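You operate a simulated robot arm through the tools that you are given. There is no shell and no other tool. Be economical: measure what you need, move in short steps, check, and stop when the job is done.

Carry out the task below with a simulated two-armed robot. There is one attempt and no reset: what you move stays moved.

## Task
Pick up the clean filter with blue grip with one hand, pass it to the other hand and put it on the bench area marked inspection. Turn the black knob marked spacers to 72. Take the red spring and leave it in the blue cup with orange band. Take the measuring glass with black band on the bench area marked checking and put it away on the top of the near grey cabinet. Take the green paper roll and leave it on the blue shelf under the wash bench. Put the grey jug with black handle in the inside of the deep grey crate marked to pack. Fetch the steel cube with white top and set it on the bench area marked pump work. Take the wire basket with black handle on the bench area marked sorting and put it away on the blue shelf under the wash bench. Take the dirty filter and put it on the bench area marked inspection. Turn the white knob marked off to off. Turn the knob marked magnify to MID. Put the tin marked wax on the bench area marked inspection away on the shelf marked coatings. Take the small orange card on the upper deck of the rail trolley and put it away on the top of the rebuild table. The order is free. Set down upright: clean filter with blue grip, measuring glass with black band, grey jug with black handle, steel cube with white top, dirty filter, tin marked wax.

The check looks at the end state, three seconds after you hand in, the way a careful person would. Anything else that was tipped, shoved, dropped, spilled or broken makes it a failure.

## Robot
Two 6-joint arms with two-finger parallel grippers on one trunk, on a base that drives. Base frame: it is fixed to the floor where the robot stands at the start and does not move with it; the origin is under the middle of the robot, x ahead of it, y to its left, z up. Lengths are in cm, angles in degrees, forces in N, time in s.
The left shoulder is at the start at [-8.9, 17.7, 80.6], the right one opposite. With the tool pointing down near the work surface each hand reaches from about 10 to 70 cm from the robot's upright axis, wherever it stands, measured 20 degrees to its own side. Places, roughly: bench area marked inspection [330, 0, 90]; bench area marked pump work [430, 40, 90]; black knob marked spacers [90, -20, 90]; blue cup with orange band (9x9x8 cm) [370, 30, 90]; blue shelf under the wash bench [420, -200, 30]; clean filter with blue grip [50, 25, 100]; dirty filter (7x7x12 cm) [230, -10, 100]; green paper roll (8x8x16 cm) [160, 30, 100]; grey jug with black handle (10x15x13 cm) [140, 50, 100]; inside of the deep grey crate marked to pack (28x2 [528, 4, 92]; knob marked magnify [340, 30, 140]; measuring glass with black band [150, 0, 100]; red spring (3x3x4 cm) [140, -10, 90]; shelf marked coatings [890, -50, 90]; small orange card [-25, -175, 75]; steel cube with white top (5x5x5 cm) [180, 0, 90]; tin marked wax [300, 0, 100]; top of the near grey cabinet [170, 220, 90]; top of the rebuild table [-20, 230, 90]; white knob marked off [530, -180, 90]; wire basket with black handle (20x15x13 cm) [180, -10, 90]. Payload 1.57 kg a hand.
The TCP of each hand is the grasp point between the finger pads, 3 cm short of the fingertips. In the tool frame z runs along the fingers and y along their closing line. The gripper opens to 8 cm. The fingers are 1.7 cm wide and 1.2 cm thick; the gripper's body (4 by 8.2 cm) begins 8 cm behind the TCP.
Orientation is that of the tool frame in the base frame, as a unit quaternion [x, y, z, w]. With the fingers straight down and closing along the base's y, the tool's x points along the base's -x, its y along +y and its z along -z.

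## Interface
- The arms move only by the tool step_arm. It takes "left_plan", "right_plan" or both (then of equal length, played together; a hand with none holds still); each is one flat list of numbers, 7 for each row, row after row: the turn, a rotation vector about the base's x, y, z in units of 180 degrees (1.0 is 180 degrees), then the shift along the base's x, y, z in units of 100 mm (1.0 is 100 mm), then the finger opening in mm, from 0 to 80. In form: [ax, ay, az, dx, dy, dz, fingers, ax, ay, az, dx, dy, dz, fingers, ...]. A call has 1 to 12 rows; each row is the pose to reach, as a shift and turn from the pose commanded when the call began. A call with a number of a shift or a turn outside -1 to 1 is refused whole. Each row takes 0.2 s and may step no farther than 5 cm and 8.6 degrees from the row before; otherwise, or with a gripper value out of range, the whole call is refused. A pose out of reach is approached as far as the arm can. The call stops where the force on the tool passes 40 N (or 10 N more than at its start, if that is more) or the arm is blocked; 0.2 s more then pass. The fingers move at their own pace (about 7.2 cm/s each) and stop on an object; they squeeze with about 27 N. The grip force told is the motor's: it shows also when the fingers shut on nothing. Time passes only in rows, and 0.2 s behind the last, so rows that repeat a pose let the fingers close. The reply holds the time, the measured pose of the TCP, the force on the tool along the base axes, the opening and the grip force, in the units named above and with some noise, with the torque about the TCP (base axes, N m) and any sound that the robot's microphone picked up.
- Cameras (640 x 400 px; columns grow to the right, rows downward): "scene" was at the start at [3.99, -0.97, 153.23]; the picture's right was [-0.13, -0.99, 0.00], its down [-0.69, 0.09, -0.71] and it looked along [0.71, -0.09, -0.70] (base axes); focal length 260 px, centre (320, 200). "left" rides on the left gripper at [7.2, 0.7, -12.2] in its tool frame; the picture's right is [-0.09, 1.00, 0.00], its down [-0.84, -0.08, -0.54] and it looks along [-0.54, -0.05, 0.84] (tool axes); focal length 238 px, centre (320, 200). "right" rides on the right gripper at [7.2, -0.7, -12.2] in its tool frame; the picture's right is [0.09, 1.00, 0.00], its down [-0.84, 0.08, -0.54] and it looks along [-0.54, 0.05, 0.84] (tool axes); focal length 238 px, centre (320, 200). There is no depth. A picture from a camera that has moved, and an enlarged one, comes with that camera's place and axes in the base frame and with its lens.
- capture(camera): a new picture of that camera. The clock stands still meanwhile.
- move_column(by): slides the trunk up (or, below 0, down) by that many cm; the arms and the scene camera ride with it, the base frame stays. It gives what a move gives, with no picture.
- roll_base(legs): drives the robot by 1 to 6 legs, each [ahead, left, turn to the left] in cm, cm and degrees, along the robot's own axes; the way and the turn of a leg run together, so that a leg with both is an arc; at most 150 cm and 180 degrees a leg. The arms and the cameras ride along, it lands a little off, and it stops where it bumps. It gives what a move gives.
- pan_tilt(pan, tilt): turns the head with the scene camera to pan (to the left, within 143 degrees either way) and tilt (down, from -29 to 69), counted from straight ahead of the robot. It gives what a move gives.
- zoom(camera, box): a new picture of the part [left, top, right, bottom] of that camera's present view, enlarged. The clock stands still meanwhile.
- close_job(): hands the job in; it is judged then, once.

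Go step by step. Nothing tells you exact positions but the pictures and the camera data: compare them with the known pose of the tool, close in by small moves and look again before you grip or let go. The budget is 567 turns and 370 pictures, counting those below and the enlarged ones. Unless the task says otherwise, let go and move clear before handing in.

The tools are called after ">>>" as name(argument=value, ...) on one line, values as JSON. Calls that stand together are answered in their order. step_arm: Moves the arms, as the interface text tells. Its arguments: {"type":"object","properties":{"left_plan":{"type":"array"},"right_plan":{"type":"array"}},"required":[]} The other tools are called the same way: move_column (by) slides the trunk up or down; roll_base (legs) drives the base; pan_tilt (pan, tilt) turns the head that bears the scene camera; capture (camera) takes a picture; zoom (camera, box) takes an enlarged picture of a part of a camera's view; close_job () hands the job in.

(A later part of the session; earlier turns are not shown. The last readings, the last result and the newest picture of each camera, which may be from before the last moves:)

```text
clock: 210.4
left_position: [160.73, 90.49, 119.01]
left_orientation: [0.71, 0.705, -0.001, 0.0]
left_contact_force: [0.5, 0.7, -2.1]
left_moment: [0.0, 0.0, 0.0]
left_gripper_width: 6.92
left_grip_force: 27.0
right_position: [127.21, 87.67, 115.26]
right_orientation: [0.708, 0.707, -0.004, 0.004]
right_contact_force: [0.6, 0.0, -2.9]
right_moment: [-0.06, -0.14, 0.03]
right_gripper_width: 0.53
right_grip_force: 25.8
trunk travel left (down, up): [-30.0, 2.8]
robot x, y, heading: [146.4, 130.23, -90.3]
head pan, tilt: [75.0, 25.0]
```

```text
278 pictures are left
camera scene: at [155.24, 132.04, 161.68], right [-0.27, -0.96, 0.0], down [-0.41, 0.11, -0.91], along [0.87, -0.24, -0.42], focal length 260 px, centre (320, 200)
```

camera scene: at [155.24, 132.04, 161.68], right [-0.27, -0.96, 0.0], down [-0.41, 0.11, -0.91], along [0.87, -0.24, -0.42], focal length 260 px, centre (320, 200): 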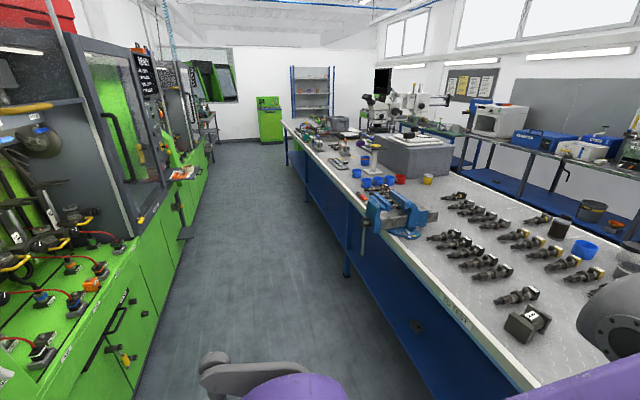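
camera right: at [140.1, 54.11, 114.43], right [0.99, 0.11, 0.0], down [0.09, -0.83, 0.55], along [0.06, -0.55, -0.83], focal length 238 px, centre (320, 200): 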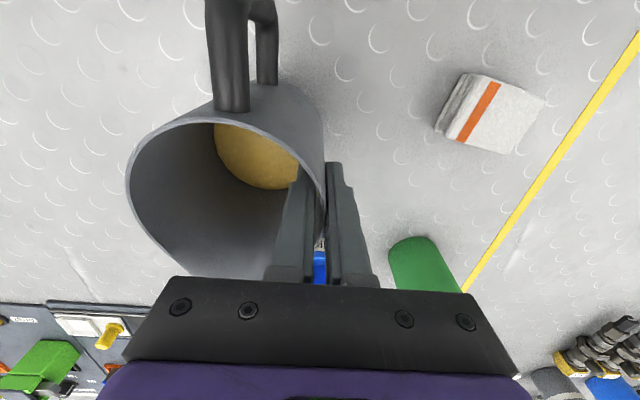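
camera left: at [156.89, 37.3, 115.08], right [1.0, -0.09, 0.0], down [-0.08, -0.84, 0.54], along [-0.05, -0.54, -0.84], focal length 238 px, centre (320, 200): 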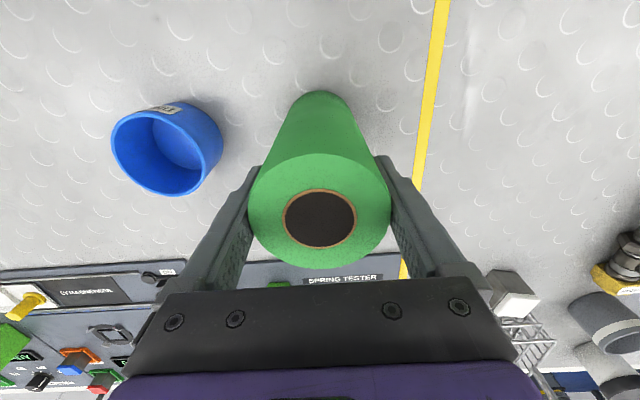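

The left aisle is clear. I drive along it toward the far end with jug and roll.

>>> roll_base(legs=[[0, 150, 0.4], [0, 150, 0], [0, 150, 0]])

>>> capture(camera="scene")

>>> pan_tilt(pan=10, tilt=30)

>>> capture(camera="scene")

```text
clock: 249.2
left_position: [605.07, 74.39, 118.95]
left_orientation: [0.73, 0.684, 0.0, 0.0]
left_contact_force: [-0.6, -0.2, -1.1]
left_moment: [0.0, -0.05, 0.01]
left_gripper_width: 6.93
left_grip_force: 27.6
right_position: [571.5, 73.65, 115.25]
right_orientation: [0.728, 0.686, -0.003, 0.003]
right_contact_force: [0.4, 0.3, -2.7]
right_moment: [-0.04, -0.15, 0.0]
right_gripper_width: 0.54
right_grip_force: 25.1
trunk travel left (down, up): [-30.0, 2.8]
robot x, y, heading: [593.06, 115.16, -93.9]
head pan, tilt: [75.0, 25.0]
```

```text
277 pictures are left
camera scene: at [601.99, 116.34, 161.68], right [-0.32, -0.95, 0.0], down [-0.4, 0.14, -0.91], along [0.86, -0.29, -0.42], focal length 260 px, centre (320, 200)
```

scene: 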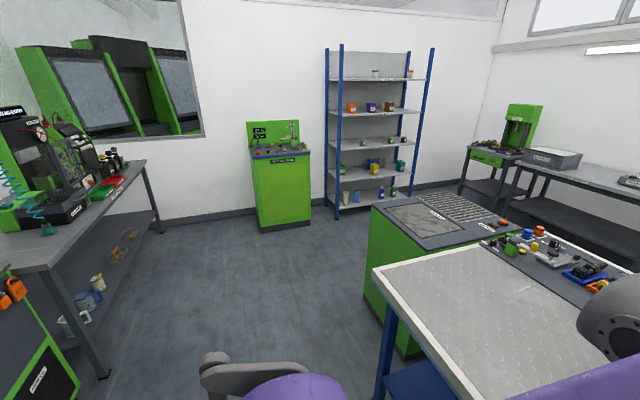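

```text
clock: 250.6
left_position: [605.13, 74.44, 119.05]
left_orientation: [0.73, 0.684, 0.0, 0.0]
left_contact_force: [0.3, -0.6, -2.5]
left_moment: [0.0, 0.01, -0.01]
left_gripper_width: 6.91
left_grip_force: 26.8
right_position: [571.65, 73.67, 115.39]
right_orientation: [0.727, 0.686, -0.004, 0.003]
right_contact_force: [1.0, -0.4, -3.8]
right_moment: [-0.07, -0.14, 0.01]
right_gripper_width: 0.54
right_grip_force: 25.6
trunk travel left (down, up): [-30.0, 2.8]
robot x, y, heading: [593.03, 114.9, -93.7]
head pan, tilt: [10.0, 30.0]
```

```text
276 pictures are left
camera scene: at [594.27, 110.3, 160.88], right [-0.99, -0.11, 0.0], down [-0.06, 0.5, -0.87], along [0.1, -0.86, -0.5], focal length 260 px, centre (320, 200)
```

scene: 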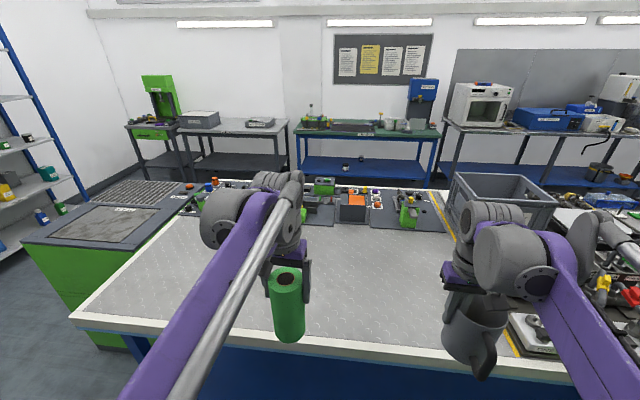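

The bench ends at x≈675 with a green washer up to x≈750. I go round it via x≈795 into the right aisle, then turn to face the bench.

>>> roll_base(legs=[[0, 140, 3.8], [0, 62, 0], [150, 0, 0], [50, 0, 0], [0, 0, 180]])

>>> pan_tilt(pan=60, tilt=25)

>>> capture(camera="scene")

```text
clock: 285.3
left_position: [778.48, -52.52, 118.97]
left_orientation: [0.73, -0.683, 0.0, 0.001]
left_contact_force: [0.0, -1.2, -2.3]
left_moment: [-0.02, -0.02, -0.02]
left_gripper_width: 6.9
left_grip_force: 27.0
right_position: [811.72, -47.29, 115.3]
right_orientation: [0.733, -0.68, -0.003, -0.004]
right_contact_force: [-0.1, 0.1, -1.9]
right_moment: [0.02, 0.18, 0.0]
right_gripper_width: 0.53
right_grip_force: 25.2
trunk travel left (down, up): [-30.0, 2.8]
robot x, y, heading: [795.6, -91.6, 93.9]
head pan, tilt: [10.0, 30.0]
```

```text
clock: 286.5
left_position: [778.39, -52.57, 118.98]
left_orientation: [0.731, -0.682, 0.001, 0.0]
left_contact_force: [0.5, -0.6, -1.4]
left_moment: [-0.01, 0.0, -0.02]
left_gripper_width: 6.9
left_grip_force: 26.5
right_position: [811.66, -47.3, 115.37]
right_orientation: [0.733, -0.681, -0.004, -0.004]
right_contact_force: [0.1, -0.1, -2.9]
right_moment: [0.02, 0.11, -0.01]
right_gripper_width: 0.53
right_grip_force: 25.4
trunk travel left (down, up): [-30.0, 2.8]
robot x, y, heading: [795.53, -91.26, 94.0]
head pan, tilt: [60.0, 25.0]
```

```text
275 pictures are left
camera scene: at [787.74, -91.25, 161.68], right [0.44, 0.9, 0.0], down [0.38, -0.19, -0.91], along [-0.81, 0.4, -0.42], focal length 260 px, centre (320, 200)
```

scene: 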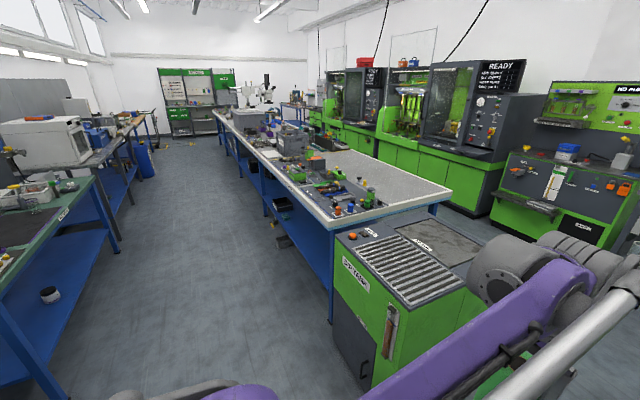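

The right aisle is clear. I drive to x≈530 facing the crate.

>>> roll_base(legs=[[0, 0, -4], [0, 150, 0], [0, 112, 0]])

>>> pan_tilt(pan=0, tilt=42)

>>> capture(camera="scene")

```text
clock: 310.2
left_position: [517.24, -44.97, 118.75]
left_orientation: [-0.695, 0.719, 0.0, 0.0]
left_contact_force: [-0.2, 0.7, -1.7]
left_moment: [0.01, -0.02, 0.04]
left_gripper_width: 6.91
left_grip_force: 26.9
right_position: [550.54, -43.17, 115.41]
right_orientation: [-0.696, 0.718, 0.004, 0.003]
right_contact_force: [-0.5, -0.9, -2.4]
right_moment: [0.07, 0.14, -0.07]
right_gripper_width: 0.5
right_grip_force: 24.9
trunk travel left (down, up): [-30.0, 2.8]
robot x, y, heading: [530.25, -85.17, 88.2]
head pan, tilt: [60.0, 25.0]
```

```text
clock: 311.5
left_position: [517.1, -45.03, 118.87]
left_orientation: [-0.694, 0.72, 0.001, 0.0]
left_contact_force: [-1.5, -0.1, -0.9]
left_moment: [0.01, 0.01, -0.04]
left_gripper_width: 6.9
left_grip_force: 27.2
right_position: [550.52, -43.25, 115.35]
right_orientation: [-0.697, 0.717, 0.004, 0.004]
right_contact_force: [0.3, -0.3, -3.2]
right_moment: [0.04, 0.18, -0.01]
right_gripper_width: 0.48
right_grip_force: 25.2
trunk travel left (down, up): [-30.0, 2.8]
robot x, y, heading: [530.32, -85.37, 88.0]
head pan, tilt: [0.0, 42.0]
```

```text
274 pictures are left
camera scene: at [530.4, -81.04, 159.06], right [1.0, -0.03, 0.0], down [-0.02, -0.67, -0.74], along [0.03, 0.74, -0.67], focal length 260 px, centre (320, 200)
```

scene: 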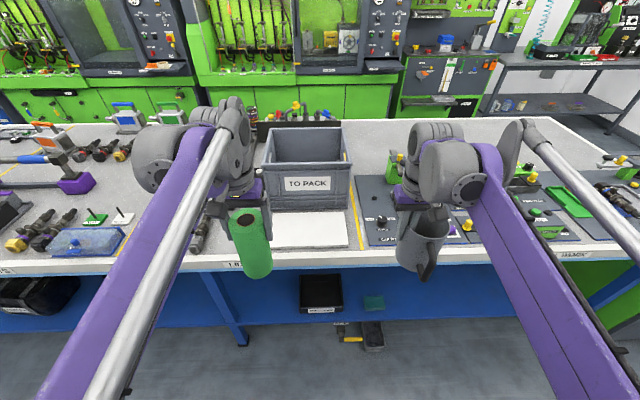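

The "TO PACK" crate spans x≈515–545, y≈−10..16, with rim z≈110. I raise the jug above the rim and align the base.

>>> move_column(by=2.5)

>>> step_arm(right_plan=[0, 0, 0, 0, 0, 0.3, 0, 0, 0, 0, 0, 0, 0.55, 0])

>>> roll_base(legs=[[0, 23, 2], [18, 0, 0]])

>>> capture(camera="right")

>>> capture(camera="scene")

```text
clock: 312.2
left_position: [517.14, -44.85, 121.54]
left_orientation: [-0.695, 0.719, -0.001, -0.001]
left_contact_force: [-0.4, 0.1, -2.5]
left_moment: [-0.02, -0.02, 0.02]
left_gripper_width: 6.89
left_grip_force: 27.2
right_position: [550.62, -43.23, 117.88]
right_orientation: [-0.697, 0.717, 0.003, 0.004]
right_contact_force: [-0.3, -0.2, -3.4]
right_moment: [0.06, 0.11, -0.01]
right_gripper_width: 0.49
right_grip_force: 25.6
trunk travel left (down, up): [-32.5, 0.3]
robot x, y, heading: [530.51, -85.25, 87.9]
head pan, tilt: [0.0, 42.0]
```

```text
clock: 312.8
left_position: [517.08, -45.09, 121.46]
left_orientation: [-0.695, 0.719, 0.001, 0.0]
left_contact_force: [-0.3, -1.3, -2.3]
left_moment: [0.03, 0.03, 0.0]
left_gripper_width: 6.9
left_grip_force: 27.6
right_position: [550.67, -43.35, 123.19]
right_orientation: [-0.697, 0.717, 0.004, 0.004]
right_contact_force: [-0.4, -0.6, -3.4]
right_moment: [0.02, 0.12, -0.01]
right_gripper_width: 0.49
right_grip_force: 25.2
trunk travel left (down, up): [-32.5, 0.3]
robot x, y, heading: [530.16, -85.57, 88.0]
head pan, tilt: [0.0, 42.0]
```

```text
clock: 316.6
left_position: [492.18, -27.43, 121.52]
left_orientation: [0.708, -0.706, -0.001, 0.0]
left_contact_force: [-0.5, -0.4, -1.4]
left_moment: [0.0, 0.01, 0.01]
left_gripper_width: 6.92
left_grip_force: 27.1
right_position: [525.88, -24.26, 123.08]
right_orientation: [0.71, -0.704, -0.003, -0.004]
right_contact_force: [1.0, 0.1, -3.4]
right_moment: [0.04, 0.13, -0.01]
right_gripper_width: 0.47
right_grip_force: 25.0
trunk travel left (down, up): [-32.5, 0.3]
robot x, y, heading: [507.15, -67.16, 90.3]
head pan, tilt: [0.0, 42.0]
```

```text
273 pictures are left
camera right: at [526.57, -31.55, 135.22], right [-0.99, -0.1, 0.0], down [-0.08, 0.83, 0.55], along [-0.05, 0.55, -0.83], focal length 238 px, centre (320, 200)
```

right: 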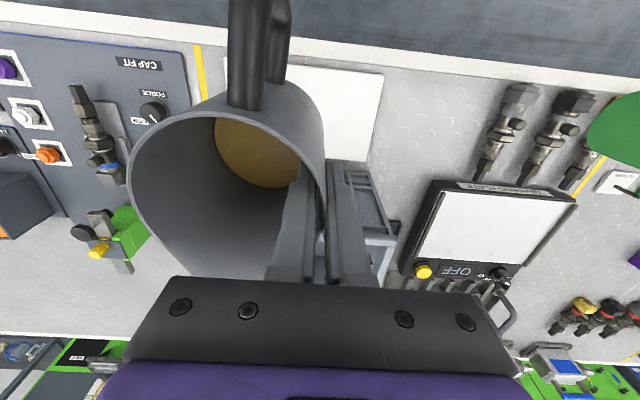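

```text
272 pictures are left
camera scene: at [507.0, -62.93, 161.54], right [1.0, 0.0, 0.0], down [0.0, -0.67, -0.74], along [0.0, 0.74, -0.67], focal length 260 px, centre (320, 200)
```

scene: 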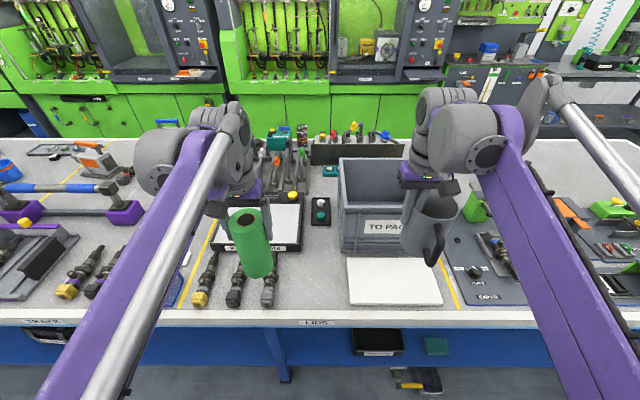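

Crate interior is about x 515–543, y −8.5..11.5. The jug must end centred at about (530, 4). I drive forward 19 cm.

>>> roll_base(legs=[[19, 0, 0]])

>>> step_arm(right_plan=[0, 0, 0, 0, 0.3, 0, 0, 0, 0, 0, 0, 0.6, 0, 0, 0, 0, 0, 0, 0.88, 0, 0])

>>> capture(camera="right")

>>> capture(camera="scene")

```text
clock: 318.1
left_position: [492.38, -8.79, 121.42]
left_orientation: [0.709, -0.705, 0.0, 0.0]
left_contact_force: [0.3, 0.3, -2.1]
left_moment: [0.0, 0.03, 0.03]
left_gripper_width: 6.89
left_grip_force: 26.7
right_position: [525.78, -5.58, 123.23]
right_orientation: [0.709, -0.705, -0.003, -0.003]
right_contact_force: [0.3, -0.5, -2.1]
right_moment: [0.1, 0.11, 0.02]
right_gripper_width: 0.49
right_grip_force: 24.5
trunk travel left (down, up): [-32.5, 0.3]
robot x, y, heading: [506.99, -48.56, 90.3]
head pan, tilt: [0.0, 42.0]
```

```text
clock: 318.9
left_position: [492.23, -8.5, 121.38]
left_orientation: [0.708, -0.706, 0.0, 0.001]
left_contact_force: [0.9, -0.1, -2.6]
left_moment: [0.02, 0.0, -0.01]
left_gripper_width: 6.89
left_grip_force: 27.1
right_position: [525.8, 3.61, 123.07]
right_orientation: [0.71, -0.704, -0.003, -0.003]
right_contact_force: [-0.5, 0.2, -2.2]
right_moment: [0.05, 0.14, 0.0]
right_gripper_width: 0.5
right_grip_force: 25.2
trunk travel left (down, up): [-32.5, 0.3]
robot x, y, heading: [507.31, -47.92, 90.1]
head pan, tilt: [0.0, 42.0]
```

```text
271 pictures are left
camera right: at [526.56, -3.83, 135.24], right [-0.99, -0.1, 0.0], down [-0.08, 0.83, 0.55], along [-0.05, 0.55, -0.84], focal length 238 px, centre (320, 200)
```

right: 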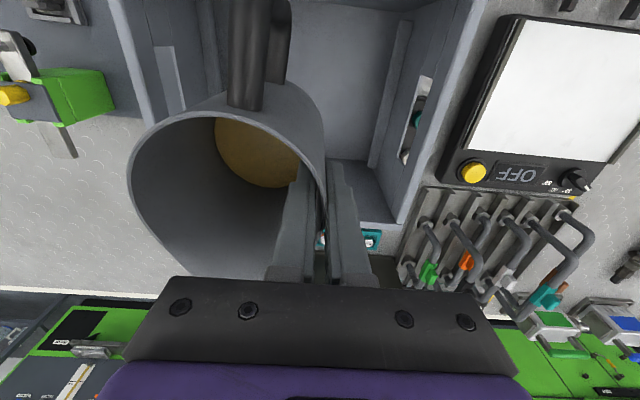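

```text
270 pictures are left
camera scene: at [506.95, -44.0, 161.56], right [1.0, 0.0, 0.0], down [0.0, -0.67, -0.74], along [0.0, 0.74, -0.67], focal length 260 px, centre (320, 200)
```

scene: 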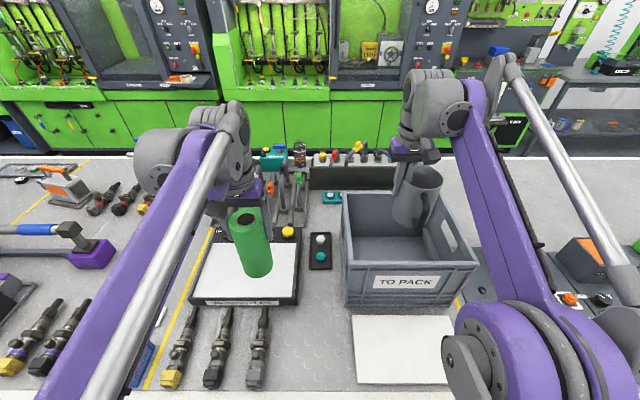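

The jug hangs over the crate centre. I lower it straight down inside.

>>> step_arm(right_plan=[0, 0, 0, 0, 0, -0.3, 0, 0, 0, 0, 0, 0, -0.6, 0, 0, 0, 0, 0, 0, -0.9, 0, 0, 0, 0, 0, 0, -1.0, 0])

>>> step_arm(right_plan=[0, 0, 0, 0, 0, -0.25, 0, 0, 0, 0, 0, 0, -0.5, 0, 0, 0, 0, 0, 0, -0.7, 0, 0, 0, 0, 0, 0, -0.8, 0, 0, 0, 0, 0, 0, -0.9, 0])

>>> capture(camera="right")

>>> zoom(camera="scene", box=[330, 120, 500, 290])

```text
clock: 319.9
left_position: [492.4, -8.6, 121.47]
left_orientation: [0.709, -0.706, 0.0, 0.0]
left_contact_force: [0.2, 0.8, -1.6]
left_moment: [-0.01, -0.06, 0.02]
left_gripper_width: 6.87
left_grip_force: 26.8
right_position: [525.92, 3.3, 113.27]
right_orientation: [0.709, -0.705, -0.003, -0.005]
right_contact_force: [-0.5, -1.0, -2.6]
right_moment: [0.06, 0.11, -0.04]
right_gripper_width: 0.5
right_grip_force: 25.1
trunk travel left (down, up): [-32.5, 0.3]
robot x, y, heading: [507.2, -48.46, 90.5]
head pan, tilt: [0.0, 42.0]
```

```text
clock: 321.1
left_position: [492.28, -8.68, 121.44]
left_orientation: [0.708, -0.706, 0.0, 0.0]
left_contact_force: [-0.8, -0.8, -1.5]
left_moment: [0.02, 0.0, 0.02]
left_gripper_width: 6.89
left_grip_force: 26.6
right_position: [525.79, 3.42, 104.12]
right_orientation: [0.709, -0.705, -0.003, -0.003]
right_contact_force: [0.5, -0.3, -2.5]
right_moment: [0.06, 0.11, 0.02]
right_gripper_width: 0.47
right_grip_force: 25.0
trunk travel left (down, up): [-32.5, 0.3]
robot x, y, heading: [507.02, -48.58, 90.4]
head pan, tilt: [0.0, 42.0]
```

```text
269 pictures are left
camera right: at [526.57, -3.96, 116.25], right [-0.99, -0.1, 0.0], down [-0.08, 0.83, 0.55], along [-0.05, 0.55, -0.84], focal length 238 px, centre (320, 200)
```

right: 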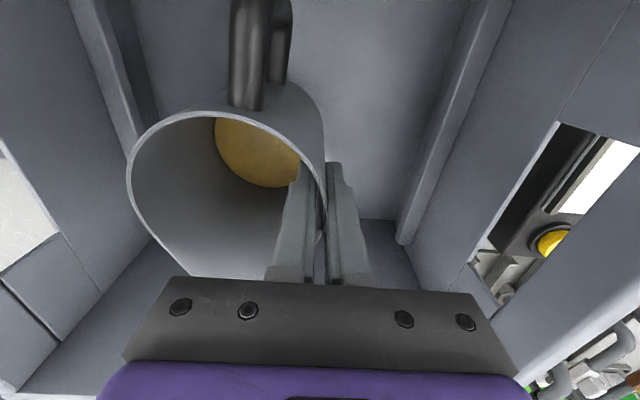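

```text
2.35 times, centred on (415, 205) of scene
camera zoom: at [506.95, -44.16, 161.56], right [1.0, 0.0, 0.0], down [0.0, -0.67, -0.74], along [0.0, 0.74, -0.67], focal length 612 px, centre (96, 188)
```

zoom: 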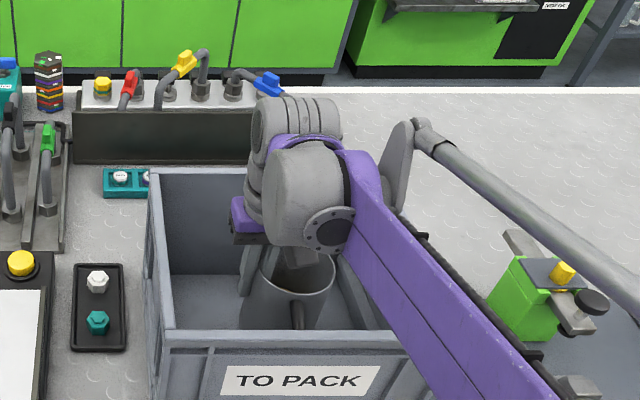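

Inside the crate with clearance. I lower in 4 mm steps until contact.

>>> step_arm(right_plan=[0, 0, 0, 0, 0, -0.1, 0, 0, 0, 0, 0, 0, -0.2, 0, 0, 0, 0, 0, 0, -0.24, 0, 0, 0, 0, 0, 0, -0.28, 0, 0, 0, 0, 0, 0, -0.32, 0, 0, 0, 0, 0, 0, -0.36, 0, 0, 0, 0, 0, 0, -0.4, 0, 0, 0, 0, 0, 0, -0.44, 0, 0, 0, 0, 0, 0, -0.48, 0])

>>> capture(camera="right")

```text
clock: 323.1
left_position: [492.24, -8.87, 121.57]
left_orientation: [0.708, -0.706, 0.0, -0.001]
left_contact_force: [0.4, 0.5, -2.3]
left_moment: [0.0, 0.01, 0.03]
left_gripper_width: 6.91
left_grip_force: 27.1
right_position: [525.76, 3.18, 99.83]
right_orientation: [0.71, -0.704, -0.004, -0.005]
right_contact_force: [-1.2, 1.7, 27.4]
right_moment: [-0.07, -0.26, 0.04]
right_gripper_width: 0.44
right_grip_force: 24.9
trunk travel left (down, up): [-32.5, 0.3]
robot x, y, heading: [507.08, -47.78, 90.3]
head pan, tilt: [0.0, 42.0]
stopped in row 9 (right hand): the force on the tool passed its limit at 45 N (the readings are from after the stop); the commanded pose is now the measured one
```

```text
267 pictures are left
camera right: at [526.46, -4.2, 111.91], right [-0.99, -0.1, 0.0], down [-0.09, 0.83, 0.55], along [-0.05, 0.55, -0.83], focal length 238 px, centre (320, 200)
```

right: 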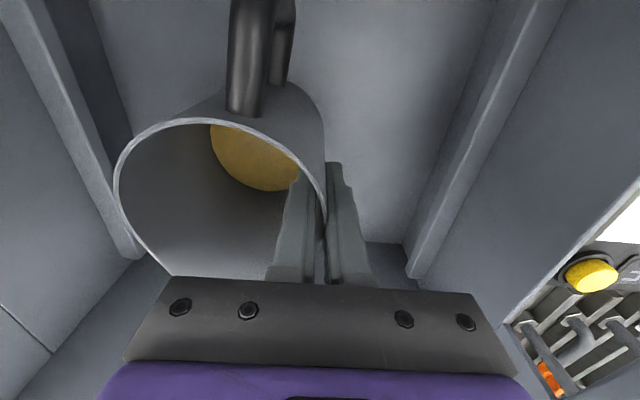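

Jug on the crate floor. I open modestly and rise straight up.

>>> step_arm(right_plan=[0, 0, 0, 0, 0, 0.03, 15, 0, 0, 0, 0, 0, 0.03, 30, 0, 0, 0, 0, 0, 0.03, 30, 0, 0, 0, 0, 0, 0.3, 30, 0, 0, 0, 0, 0, 0.6, 30, 0, 0, 0, 0, 0, 1.0, 30])

>>> capture(camera="right")

>>> step_arm(right_plan=[0, 0, 0, 0, 0, 0.4, 30, 0, 0, 0, 0, 0, 0.8, 30, 0, 0, 0, 0, -0.3, 1.0, 30, 0, 0, 0, 0, -0.7, 1.0, 30])

```text
clock: 324.5
left_position: [492.41, -8.67, 121.42]
left_orientation: [0.709, -0.706, 0.0, 0.001]
left_contact_force: [0.1, 0.2, -1.9]
left_moment: [0.01, -0.03, 0.02]
left_gripper_width: 6.87
left_grip_force: 27.2
right_position: [525.62, 3.06, 109.78]
right_orientation: [0.71, -0.704, -0.003, -0.005]
right_contact_force: [0.2, 0.4, -0.1]
right_moment: [0.02, 0.02, 0.0]
right_gripper_width: 3.0
right_grip_force: 0.0
trunk travel left (down, up): [-32.5, 0.3]
robot x, y, heading: [507.16, -48.07, 90.4]
head pan, tilt: [0.0, 42.0]
```

```text
266 pictures are left
camera right: at [526.39, -4.21, 121.76], right [-0.99, -0.1, 0.0], down [-0.08, 0.83, 0.55], along [-0.05, 0.55, -0.84], focal length 238 px, centre (320, 200)
```

right: 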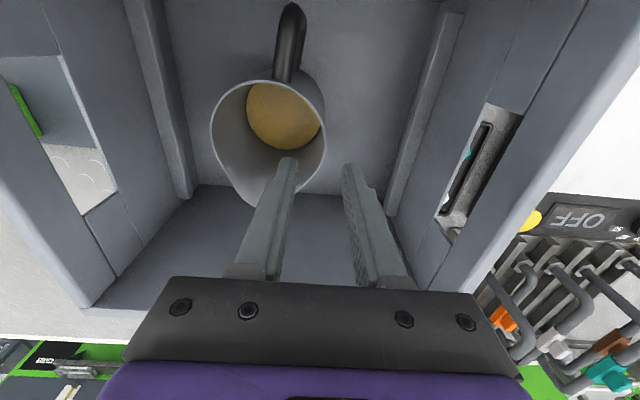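

```text
clock: 325.5
left_position: [492.35, -8.77, 121.46]
left_orientation: [0.708, -0.706, 0.0, 0.001]
left_contact_force: [-0.1, -0.5, -1.9]
left_moment: [0.0, 0.04, -0.01]
left_gripper_width: 6.89
left_grip_force: 26.9
right_position: [525.94, -4.06, 119.76]
right_orientation: [0.71, -0.704, -0.003, -0.004]
right_contact_force: [-0.3, 0.1, 0.2]
right_moment: [0.02, 0.0, 0.02]
right_gripper_width: 3.0
right_grip_force: 0.0
trunk travel left (down, up): [-32.5, 0.3]
robot x, y, heading: [507.28, -47.84, 90.3]
head pan, tilt: [0.0, 42.0]
```

Jug stands upright in the crate. Now I back off and turn to face the side benches for the off knob and the roll shelf.

>>> roll_base(legs=[[-57, 0, 0], [0, 0, 180]])

>>> capture(camera="scene")

>>> pan_tilt(pan=-50, tilt=35)

>>> capture(camera="scene")

```text
clock: 336.2
left_position: [522.9, -144.28, 121.47]
left_orientation: [0.695, 0.719, 0.0, 0.0]
left_contact_force: [-0.1, 0.4, -2.4]
left_moment: [-0.02, 0.01, 0.01]
left_gripper_width: 6.9
left_grip_force: 27.4
right_position: [489.71, -150.0, 119.71]
right_orientation: [0.693, 0.721, -0.003, 0.003]
right_contact_force: [0.6, -0.4, 0.3]
right_moment: [0.03, 0.03, 0.0]
right_gripper_width: 3.0
right_grip_force: 0.1
trunk travel left (down, up): [-32.5, 0.3]
robot x, y, heading: [506.84, -104.97, -88.0]
head pan, tilt: [0.0, 42.0]
```

```text
265 pictures are left
camera scene: at [507.07, -109.01, 161.56], right [-1.0, -0.04, 0.0], down [-0.02, 0.67, -0.74], along [0.03, -0.74, -0.67], focal length 260 px, centre (320, 200)
```

scene: 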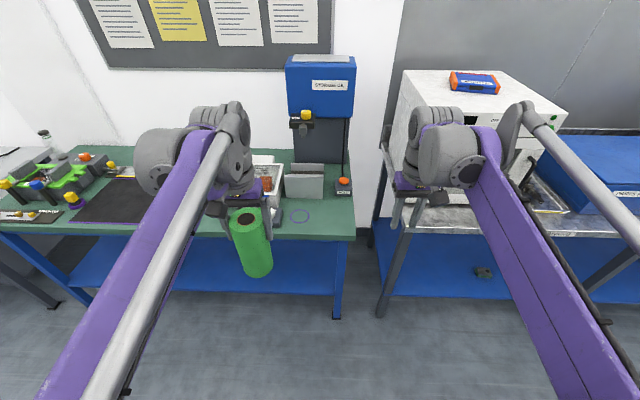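

```text
clock: 337.4
left_position: [523.01, -144.37, 121.56]
left_orientation: [0.694, 0.72, 0.0, 0.0]
left_contact_force: [-0.5, -0.1, -2.3]
left_moment: [-0.04, -0.03, -0.02]
left_gripper_width: 6.91
left_grip_force: 26.7
right_position: [489.52, -150.15, 119.59]
right_orientation: [0.693, 0.721, -0.004, 0.003]
right_contact_force: [-0.2, 0.3, -0.7]
right_moment: [-0.01, -0.05, 0.02]
right_gripper_width: 2.99
right_grip_force: 0.1
trunk travel left (down, up): [-32.5, 0.3]
robot x, y, heading: [506.91, -105.09, -87.9]
head pan, tilt: [-50.0, 35.0]
```

```text
264 pictures are left
camera scene: at [500.24, -106.55, 162.61], right [-0.67, 0.74, 0.0], down [0.43, 0.38, -0.82], along [-0.61, -0.55, -0.57], focal length 260 px, centre (320, 200)
```

scene: 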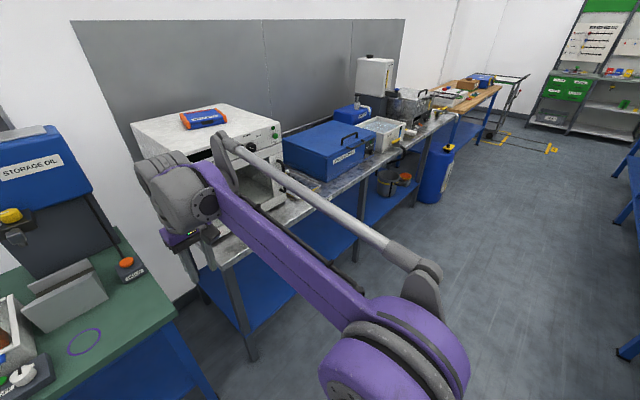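

The white knob is at about (528, −179) on the green bench. I move left 34 cm so the right hand can reach it.

>>> roll_base(legs=[[0, 34, -2]])

>>> pan_tilt(pan=0, tilt=45)

>>> capture(camera="scene")

>>> capture(camera="right")

```text
clock: 340.9
left_position: [555.4, -144.23, 121.44]
left_orientation: [0.708, 0.707, 0.0, 0.0]
left_contact_force: [0.7, -0.6, -1.5]
left_moment: [0.0, -0.04, 0.01]
left_gripper_width: 6.88
left_grip_force: 27.1
right_position: [521.62, -148.89, 119.66]
right_orientation: [0.706, 0.708, -0.003, 0.003]
right_contact_force: [0.3, 0.2, 0.3]
right_moment: [0.0, 0.04, 0.01]
right_gripper_width: 3.01
right_grip_force: 0.0
trunk travel left (down, up): [-32.5, 0.3]
robot x, y, heading: [540.94, -104.24, -90.1]
head pan, tilt: [-50.0, 35.0]
```

```text
clock: 342.1
left_position: [555.37, -144.08, 121.38]
left_orientation: [0.708, 0.706, 0.0, 0.001]
left_contact_force: [-0.7, 0.0, -1.4]
left_moment: [-0.01, -0.04, 0.0]
left_gripper_width: 6.91
left_grip_force: 27.0
right_position: [521.74, -148.9, 119.66]
right_orientation: [0.705, 0.709, -0.004, 0.003]
right_contact_force: [1.1, -0.4, 0.0]
right_moment: [-0.02, -0.01, 0.04]
right_gripper_width: 3.0
right_grip_force: 0.1
trunk travel left (down, up): [-32.5, 0.3]
robot x, y, heading: [541.08, -104.37, -90.0]
head pan, tilt: [0.0, 45.0]
```

```text
263 pictures are left
camera scene: at [540.71, -108.21, 161.13], right [-1.0, 0.0, 0.0], down [0.0, 0.71, -0.71], along [0.0, -0.71, -0.71], focal length 260 px, centre (320, 200)
```

scene: 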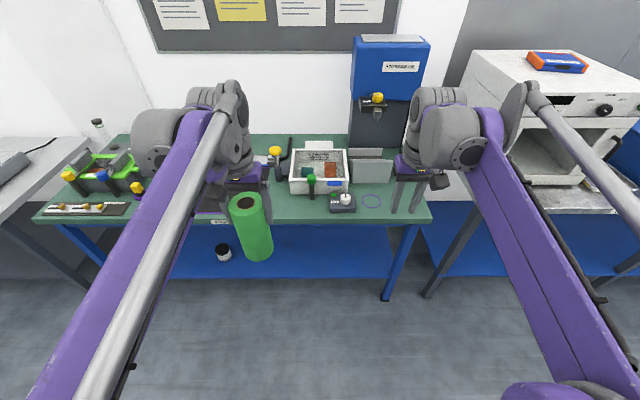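

```text
262 pictures are left
camera right: at [521.09, -141.64, 131.73], right [1.0, 0.1, 0.0], down [0.08, -0.83, 0.55], along [0.05, -0.55, -0.84], focal length 238 px, centre (320, 200)
```

right: 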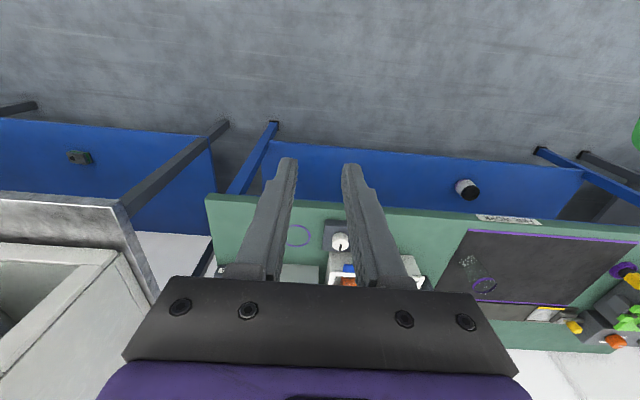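

>>> zoom(camera="scene", box=[310, 170, 390, 230])

>>> roll_base(legs=[[17, 0, 0]])

>>> capture(camera="right")

>>> zoom(camera="right", box=[300, 110, 400, 190])

```text
6.67 times, centred on (350, 200) of scene
camera zoom: at [540.71, -108.21, 161.13], right [-1.0, 0.0, 0.0], down [0.0, 0.71, -0.71], along [0.0, -0.71, -0.71], focal length 1735 px, centre (120, 200)
```

zoom: 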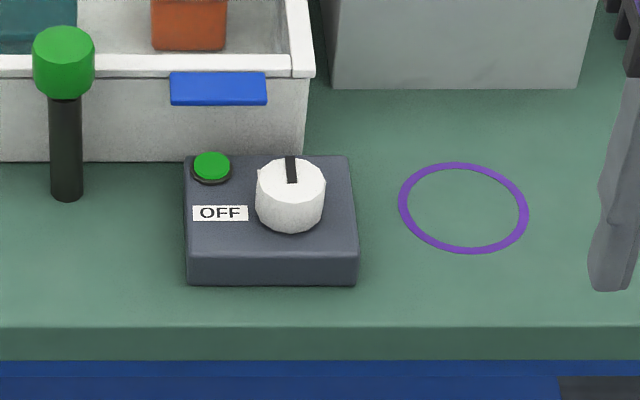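

```text
clock: 343.5
left_position: [555.27, -160.76, 121.47]
left_orientation: [0.708, 0.706, 0.0, 0.0]
left_contact_force: [-0.2, 0.3, -2.3]
left_moment: [-0.01, 0.01, 0.01]
left_gripper_width: 6.89
left_grip_force: 27.1
right_position: [521.72, -165.37, 119.71]
right_orientation: [0.706, 0.708, -0.003, 0.002]
right_contact_force: [-0.4, 0.5, -0.2]
right_moment: [-0.01, 0.0, -0.03]
right_gripper_width: 3.02
right_grip_force: 0.0
trunk travel left (down, up): [-32.5, 0.3]
robot x, y, heading: [540.44, -120.96, -90.1]
head pan, tilt: [0.0, 45.0]
```

```text
260 pictures are left
camera right: at [521.03, -158.12, 131.7], right [1.0, 0.09, 0.0], down [0.08, -0.83, 0.55], along [0.05, -0.55, -0.84], focal length 238 px, centre (320, 200)
```

right: 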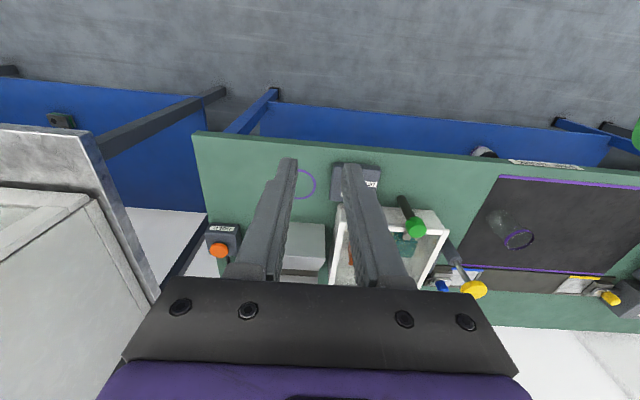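

```text
5.00 times, centred on (350, 150) of right
camera zoom: at [521.03, -158.12, 131.7], right [1.0, 0.09, 0.0], down [0.08, -0.83, 0.55], along [0.05, -0.55, -0.84], focal length 1192 px, centre (170, 450)
```

zoom: 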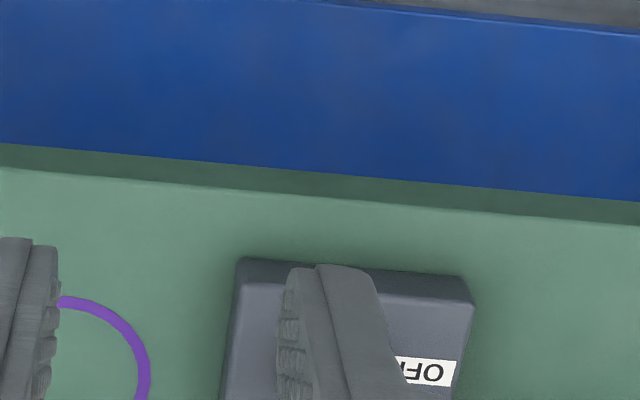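

The knob's pointer faces away, and OFF is on its left (+x), so it needs +90° (CCW from above). I move the right hand over it.

>>> step_arm(right_plan=[0, 0, 0, 0.3, -0.3, 0, 60, 0, 0, 0, 0.6, -0.6, -0.1, 60, 0, 0, 0, 0.95, -0.9, -0.2, 60, 0, 0, 0, 0.95, -0.9, -0.5, 60])

>>> capture(camera="right")

>>> zoom(camera="right", box=[260, 80, 390, 190])

```text
clock: 344.5
left_position: [555.19, -160.87, 121.42]
left_orientation: [0.708, 0.706, 0.0, 0.0]
left_contact_force: [0.0, -0.2, -0.2]
left_moment: [0.02, 0.0, 0.01]
left_gripper_width: 6.89
left_grip_force: 27.1
right_position: [531.19, -174.27, 114.55]
right_orientation: [0.707, 0.708, -0.003, 0.004]
right_contact_force: [-0.1, 0.0, 0.7]
right_moment: [-0.01, -0.02, 0.01]
right_gripper_width: 5.99
right_grip_force: 0.1
trunk travel left (down, up): [-32.5, 0.3]
robot x, y, heading: [540.64, -121.31, -90.0]
head pan, tilt: [0.0, 45.0]
```

```text
258 pictures are left
camera right: at [530.57, -167.03, 126.66], right [1.0, 0.09, 0.0], down [0.08, -0.83, 0.55], along [0.05, -0.55, -0.84], focal length 238 px, centre (320, 200)
```

right: 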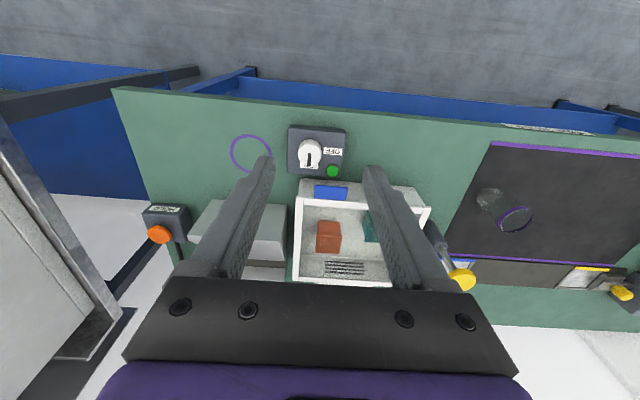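

```text
3.64 times, centred on (325, 135) of right
camera zoom: at [530.57, -167.03, 126.66], right [1.0, 0.09, 0.0], down [0.08, -0.83, 0.55], along [0.05, -0.55, -0.84], focal length 867 px, centre (302, 436)
```

zoom: 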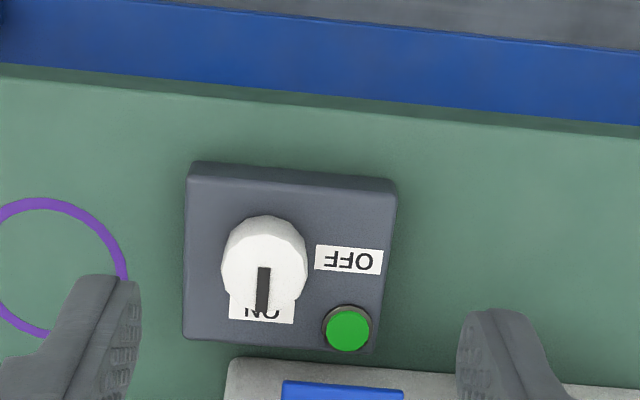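

The ON label is behind and OFF at +x. The knob is a bit farther than estimated; I move 5 cm on and down for a better fix.

>>> step_arm(right_plan=[0, 0, 0, 0, -0.3, -0.2, 60, 0, 0, 0, -0.05, -0.55, -0.5, 60, 0, 0, 0, -0.05, -0.6, -0.8, 60])

>>> capture(camera="right")

>>> zoom(camera="scene", box=[300, 140, 420, 260])

```text
clock: 345.3
left_position: [555.21, -160.78, 121.4]
left_orientation: [0.708, 0.706, 0.0, 0.0]
left_contact_force: [0.9, 0.0, -1.1]
left_moment: [0.05, 0.01, 0.01]
left_gripper_width: 6.86
left_grip_force: 27.0
right_position: [530.59, -180.53, 106.61]
right_orientation: [0.706, 0.708, -0.003, 0.003]
right_contact_force: [0.8, -0.6, 0.1]
right_moment: [0.02, -0.02, 0.02]
right_gripper_width: 6.01
right_grip_force: 0.1
trunk travel left (down, up): [-32.5, 0.3]
robot x, y, heading: [540.87, -120.63, -90.2]
head pan, tilt: [0.0, 45.0]
```

```text
256 pictures are left
camera right: at [529.95, -173.29, 118.56], right [1.0, 0.09, 0.0], down [0.08, -0.83, 0.55], along [0.05, -0.55, -0.84], focal length 238 px, centre (320, 200)
```

right: 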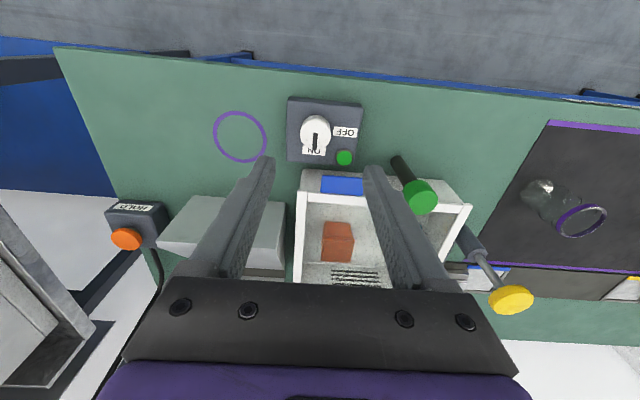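

```text
3.33 times, centred on (360, 200) of scene
camera zoom: at [540.69, -124.86, 161.13], right [-1.0, 0.0, 0.0], down [0.0, 0.71, -0.71], along [0.0, -0.71, -0.71], focal length 867 px, centre (187, 200)
```

zoom: 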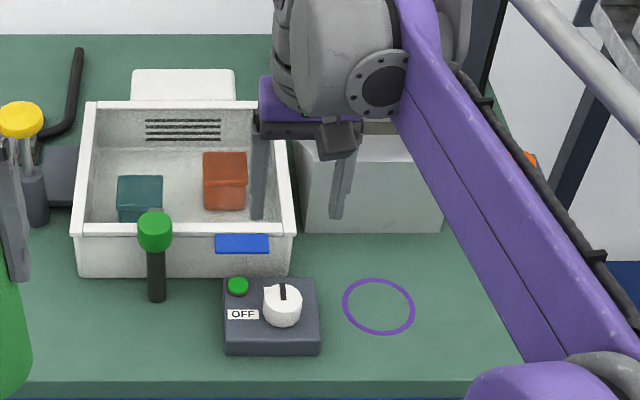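

Knob top is at (530.4, −181.6, 90.5), 3.8 cm wide. I pre-rotate −30° while descending, keeping clear of the green button and tray.

>>> step_arm(right_plan=[0, 0, -0.042, 0, -0.03, -0.2, 50, 0, 0, -0.084, 0, -0.06, -0.4, 50, 0, 0, -0.126, -0.01, -0.09, -0.6, 50, 0, 0, -0.167, -0.01, -0.1, -0.9, 50])

>>> capture(camera="right")

>>> zoom(camera="scene", box=[300, 160, 400, 260])

```text
clock: 346.3
left_position: [555.24, -161.06, 121.42]
left_orientation: [0.707, 0.707, 0.0, -0.001]
left_contact_force: [-0.1, 0.3, -1.7]
left_moment: [-0.01, 0.02, 0.01]
left_gripper_width: 6.87
left_grip_force: 26.4
right_position: [530.47, -181.38, 97.63]
right_orientation: [0.866, 0.5, -0.005, 0.0]
right_contact_force: [0.8, 0.3, 0.4]
right_moment: [-0.02, -0.01, -0.04]
right_gripper_width: 5.03
right_grip_force: 0.1
trunk travel left (down, up): [-32.5, 0.3]
robot x, y, heading: [540.64, -121.08, -90.0]
head pan, tilt: [0.0, 45.0]
```

```text
254 pictures are left
camera right: at [533.57, -174.84, 109.6], right [0.91, -0.42, 0.0], down [-0.35, -0.76, 0.55], along [-0.23, -0.5, -0.84], focal length 238 px, centre (320, 200)
```

right: 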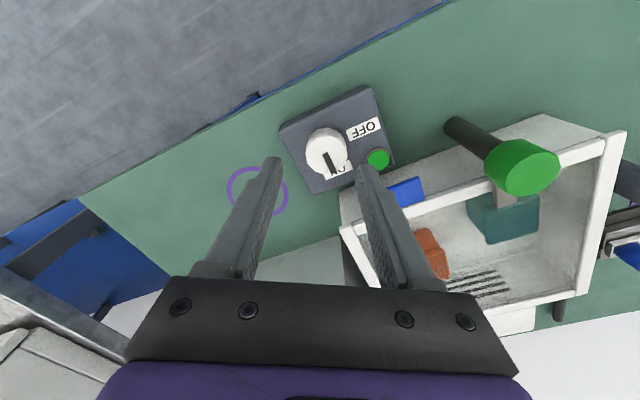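

```text
4.00 times, centred on (350, 210) of scene
camera zoom: at [540.67, -124.9, 161.13], right [-1.0, 0.0, 0.0], down [0.0, 0.71, -0.71], along [0.0, -0.71, -0.71], focal length 1041 px, centre (200, 160)
```

zoom: 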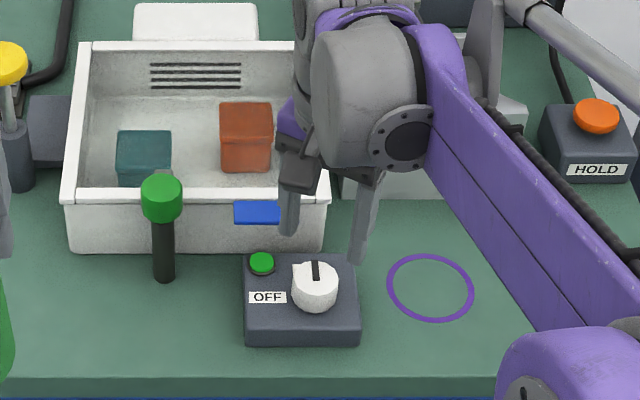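

Clear of the tray and button. I descend and close on the knob.

>>> step_arm(right_plan=[0, 0, 0, 0.02, 0, -0.2, 50, 0, 0, 0, 0.02, 0, -0.4, 50, 0, 0, 0, 0.02, 0, -0.55, 50, 0, 0, 0, 0.02, 0, -0.62, 50])

>>> step_arm(right_plan=[0, 0, 0, 0, 0, 0, 35, 0, 0, 0, 0, 0, 0, 20, 0, 0, 0, 0, 0, 0, 20])

>>> zoom(camera="right", box=[220, 60, 420, 240])

```text
clock: 347.3
left_position: [555.32, -160.88, 121.51]
left_orientation: [0.708, 0.706, 0.0, 0.0]
left_contact_force: [-0.3, -0.5, -1.5]
left_moment: [-0.01, -0.04, 0.02]
left_gripper_width: 6.88
left_grip_force: 26.8
right_position: [530.84, -181.42, 91.37]
right_orientation: [0.866, 0.501, -0.004, 0.001]
right_contact_force: [-0.3, 0.4, 0.2]
right_moment: [-0.01, -0.03, -0.01]
right_gripper_width: 4.97
right_grip_force: 0.2
trunk travel left (down, up): [-32.5, 0.3]
robot x, y, heading: [541.12, -120.9, -90.3]
head pan, tilt: [0.0, 45.0]
```

```text
clock: 348.1
left_position: [555.39, -160.83, 121.41]
left_orientation: [0.708, 0.706, 0.0, -0.001]
left_contact_force: [-0.5, 0.4, -2.2]
left_moment: [-0.01, 0.01, -0.02]
left_gripper_width: 6.88
left_grip_force: 26.8
right_position: [530.85, -181.46, 91.45]
right_orientation: [0.866, 0.5, -0.003, 0.001]
right_contact_force: [-0.2, 0.2, -0.3]
right_moment: [0.02, 0.01, 0.01]
right_gripper_width: 1.97
right_grip_force: 0.1
trunk travel left (down, up): [-32.5, 0.3]
robot x, y, heading: [540.77, -121.16, -89.8]
head pan, tilt: [0.0, 45.0]
```

```text
2.22 times, centred on (320, 150) of right
camera zoom: at [533.86, -174.86, 103.5], right [0.91, -0.42, 0.0], down [-0.35, -0.76, 0.55], along [-0.23, -0.5, -0.84], focal length 530 px, centre (320, 311)
```

zoom: 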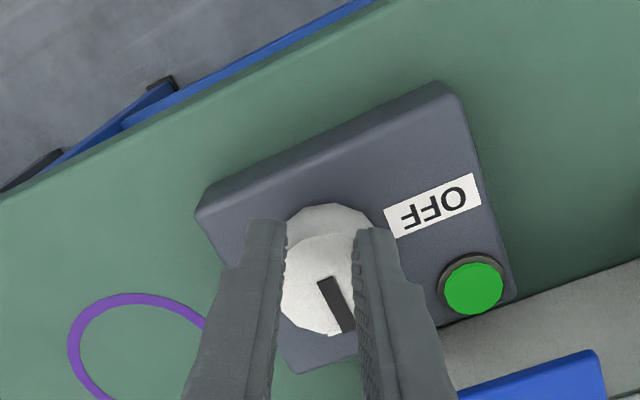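

The knob sits lower than I thought (top ≈87.5) and near (530.2, −183.2). I rise, open, shift and look again.

>>> step_arm(right_plan=[0, 0, 0, 0, 0, 0.1, 20, 0, 0, 0, 0, 0, 0.2, 40, 0, 0, 0, -0.05, -0.17, 0.2, 55, 0, 0, 0, -0.05, -0.17, 0.2, 55])

>>> zoom(camera="right", box=[220, 60, 420, 240])

```text
clock: 349.1
left_position: [555.25, -160.84, 121.56]
left_orientation: [0.708, 0.706, 0.0, 0.0]
left_contact_force: [0.2, 0.1, -1.7]
left_moment: [-0.02, -0.02, -0.02]
left_gripper_width: 6.92
left_grip_force: 27.5
right_position: [530.16, -182.98, 93.66]
right_orientation: [0.866, 0.5, -0.004, 0.001]
right_contact_force: [-0.1, -0.3, -0.4]
right_moment: [0.05, 0.01, -0.04]
right_gripper_width: 5.47
right_grip_force: 0.1
trunk travel left (down, up): [-32.5, 0.3]
robot x, y, heading: [540.83, -121.21, -90.2]
head pan, tilt: [0.0, 45.0]
```

```text
2.22 times, centred on (320, 150) of right
camera zoom: at [533.32, -176.45, 105.65], right [0.91, -0.42, 0.0], down [-0.35, -0.76, 0.55], along [-0.23, -0.5, -0.84], focal length 530 px, centre (320, 311)
```

zoom: 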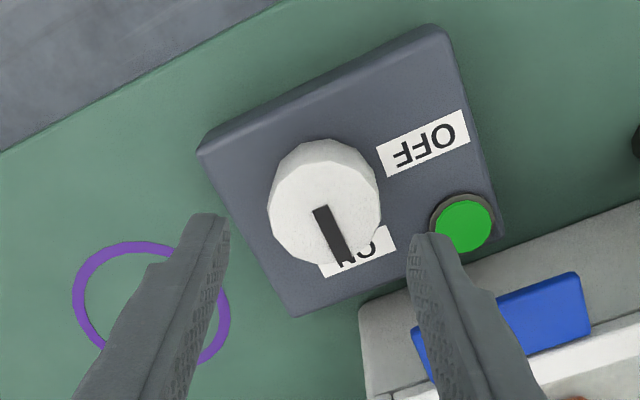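

Aligned now. I descend slowly to z≈88.6.

>>> step_arm(right_plan=[0, 0, 0, 0.01, -0.01, -0.2, 55, 0, 0, 0, 0.01, -0.01, -0.36, 55, 0, 0, 0, 0.01, -0.01, -0.42, 55, 0, 0, 0, 0.01, -0.01, -0.46, 55, 0, 0, 0, 0.01, -0.01, -0.5, 55])

>>> step_arm(right_plan=[0, 0, 0, 0, 0, 0, 40, 0, 0, 0, 0, 0, 0, 25, 0, 0, 0, 0, 0, 0, 20, 0, 0, 0, 0, 0, 0, 20])

>>> zoom(camera="right", box=[220, 60, 420, 240])

```text
clock: 350.3
left_position: [555.2, -160.84, 121.44]
left_orientation: [0.708, 0.707, 0.001, 0.0]
left_contact_force: [0.5, 0.6, -0.7]
left_moment: [0.0, -0.02, -0.02]
left_gripper_width: 6.9
left_grip_force: 27.2
right_position: [530.36, -183.23, 88.4]
right_orientation: [0.866, 0.501, -0.004, 0.001]
right_contact_force: [-0.3, -0.4, 0.0]
right_moment: [-0.03, 0.0, 0.01]
right_gripper_width: 5.52
right_grip_force: 0.0
trunk travel left (down, up): [-32.5, 0.3]
robot x, y, heading: [541.01, -121.21, -90.1]
head pan, tilt: [0.0, 45.0]
```

```text
clock: 351.3
left_position: [555.32, -160.85, 121.45]
left_orientation: [0.709, 0.706, -0.001, 0.0]
left_contact_force: [0.3, -0.1, -2.4]
left_moment: [-0.01, 0.01, 0.0]
left_gripper_width: 6.9
left_grip_force: 26.7
right_position: [530.29, -183.27, 88.36]
right_orientation: [0.866, 0.501, -0.004, 0.001]
right_contact_force: [-3.3, 3.8, -4.9]
right_moment: [-0.37, -0.38, 0.0]
right_gripper_width: 4.13
right_grip_force: 44.8
trunk travel left (down, up): [-32.5, 0.3]
robot x, y, heading: [540.61, -120.88, -89.9]
head pan, tilt: [0.0, 45.0]
```

```text
2.22 times, centred on (320, 150) of right
camera zoom: at [533.4, -176.65, 100.45], right [0.91, -0.42, 0.0], down [-0.35, -0.76, 0.55], along [-0.23, -0.5, -0.84], focal length 530 px, centre (320, 311)
```

zoom: 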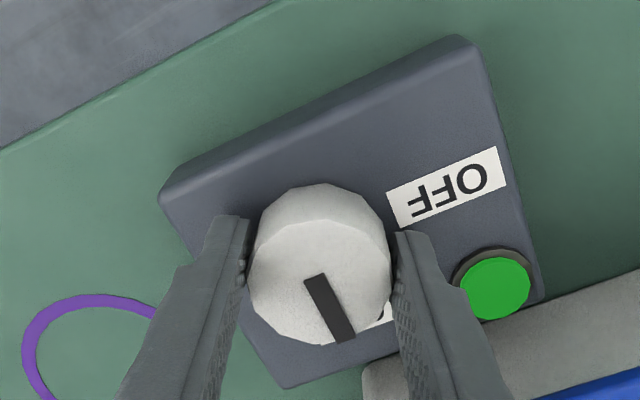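

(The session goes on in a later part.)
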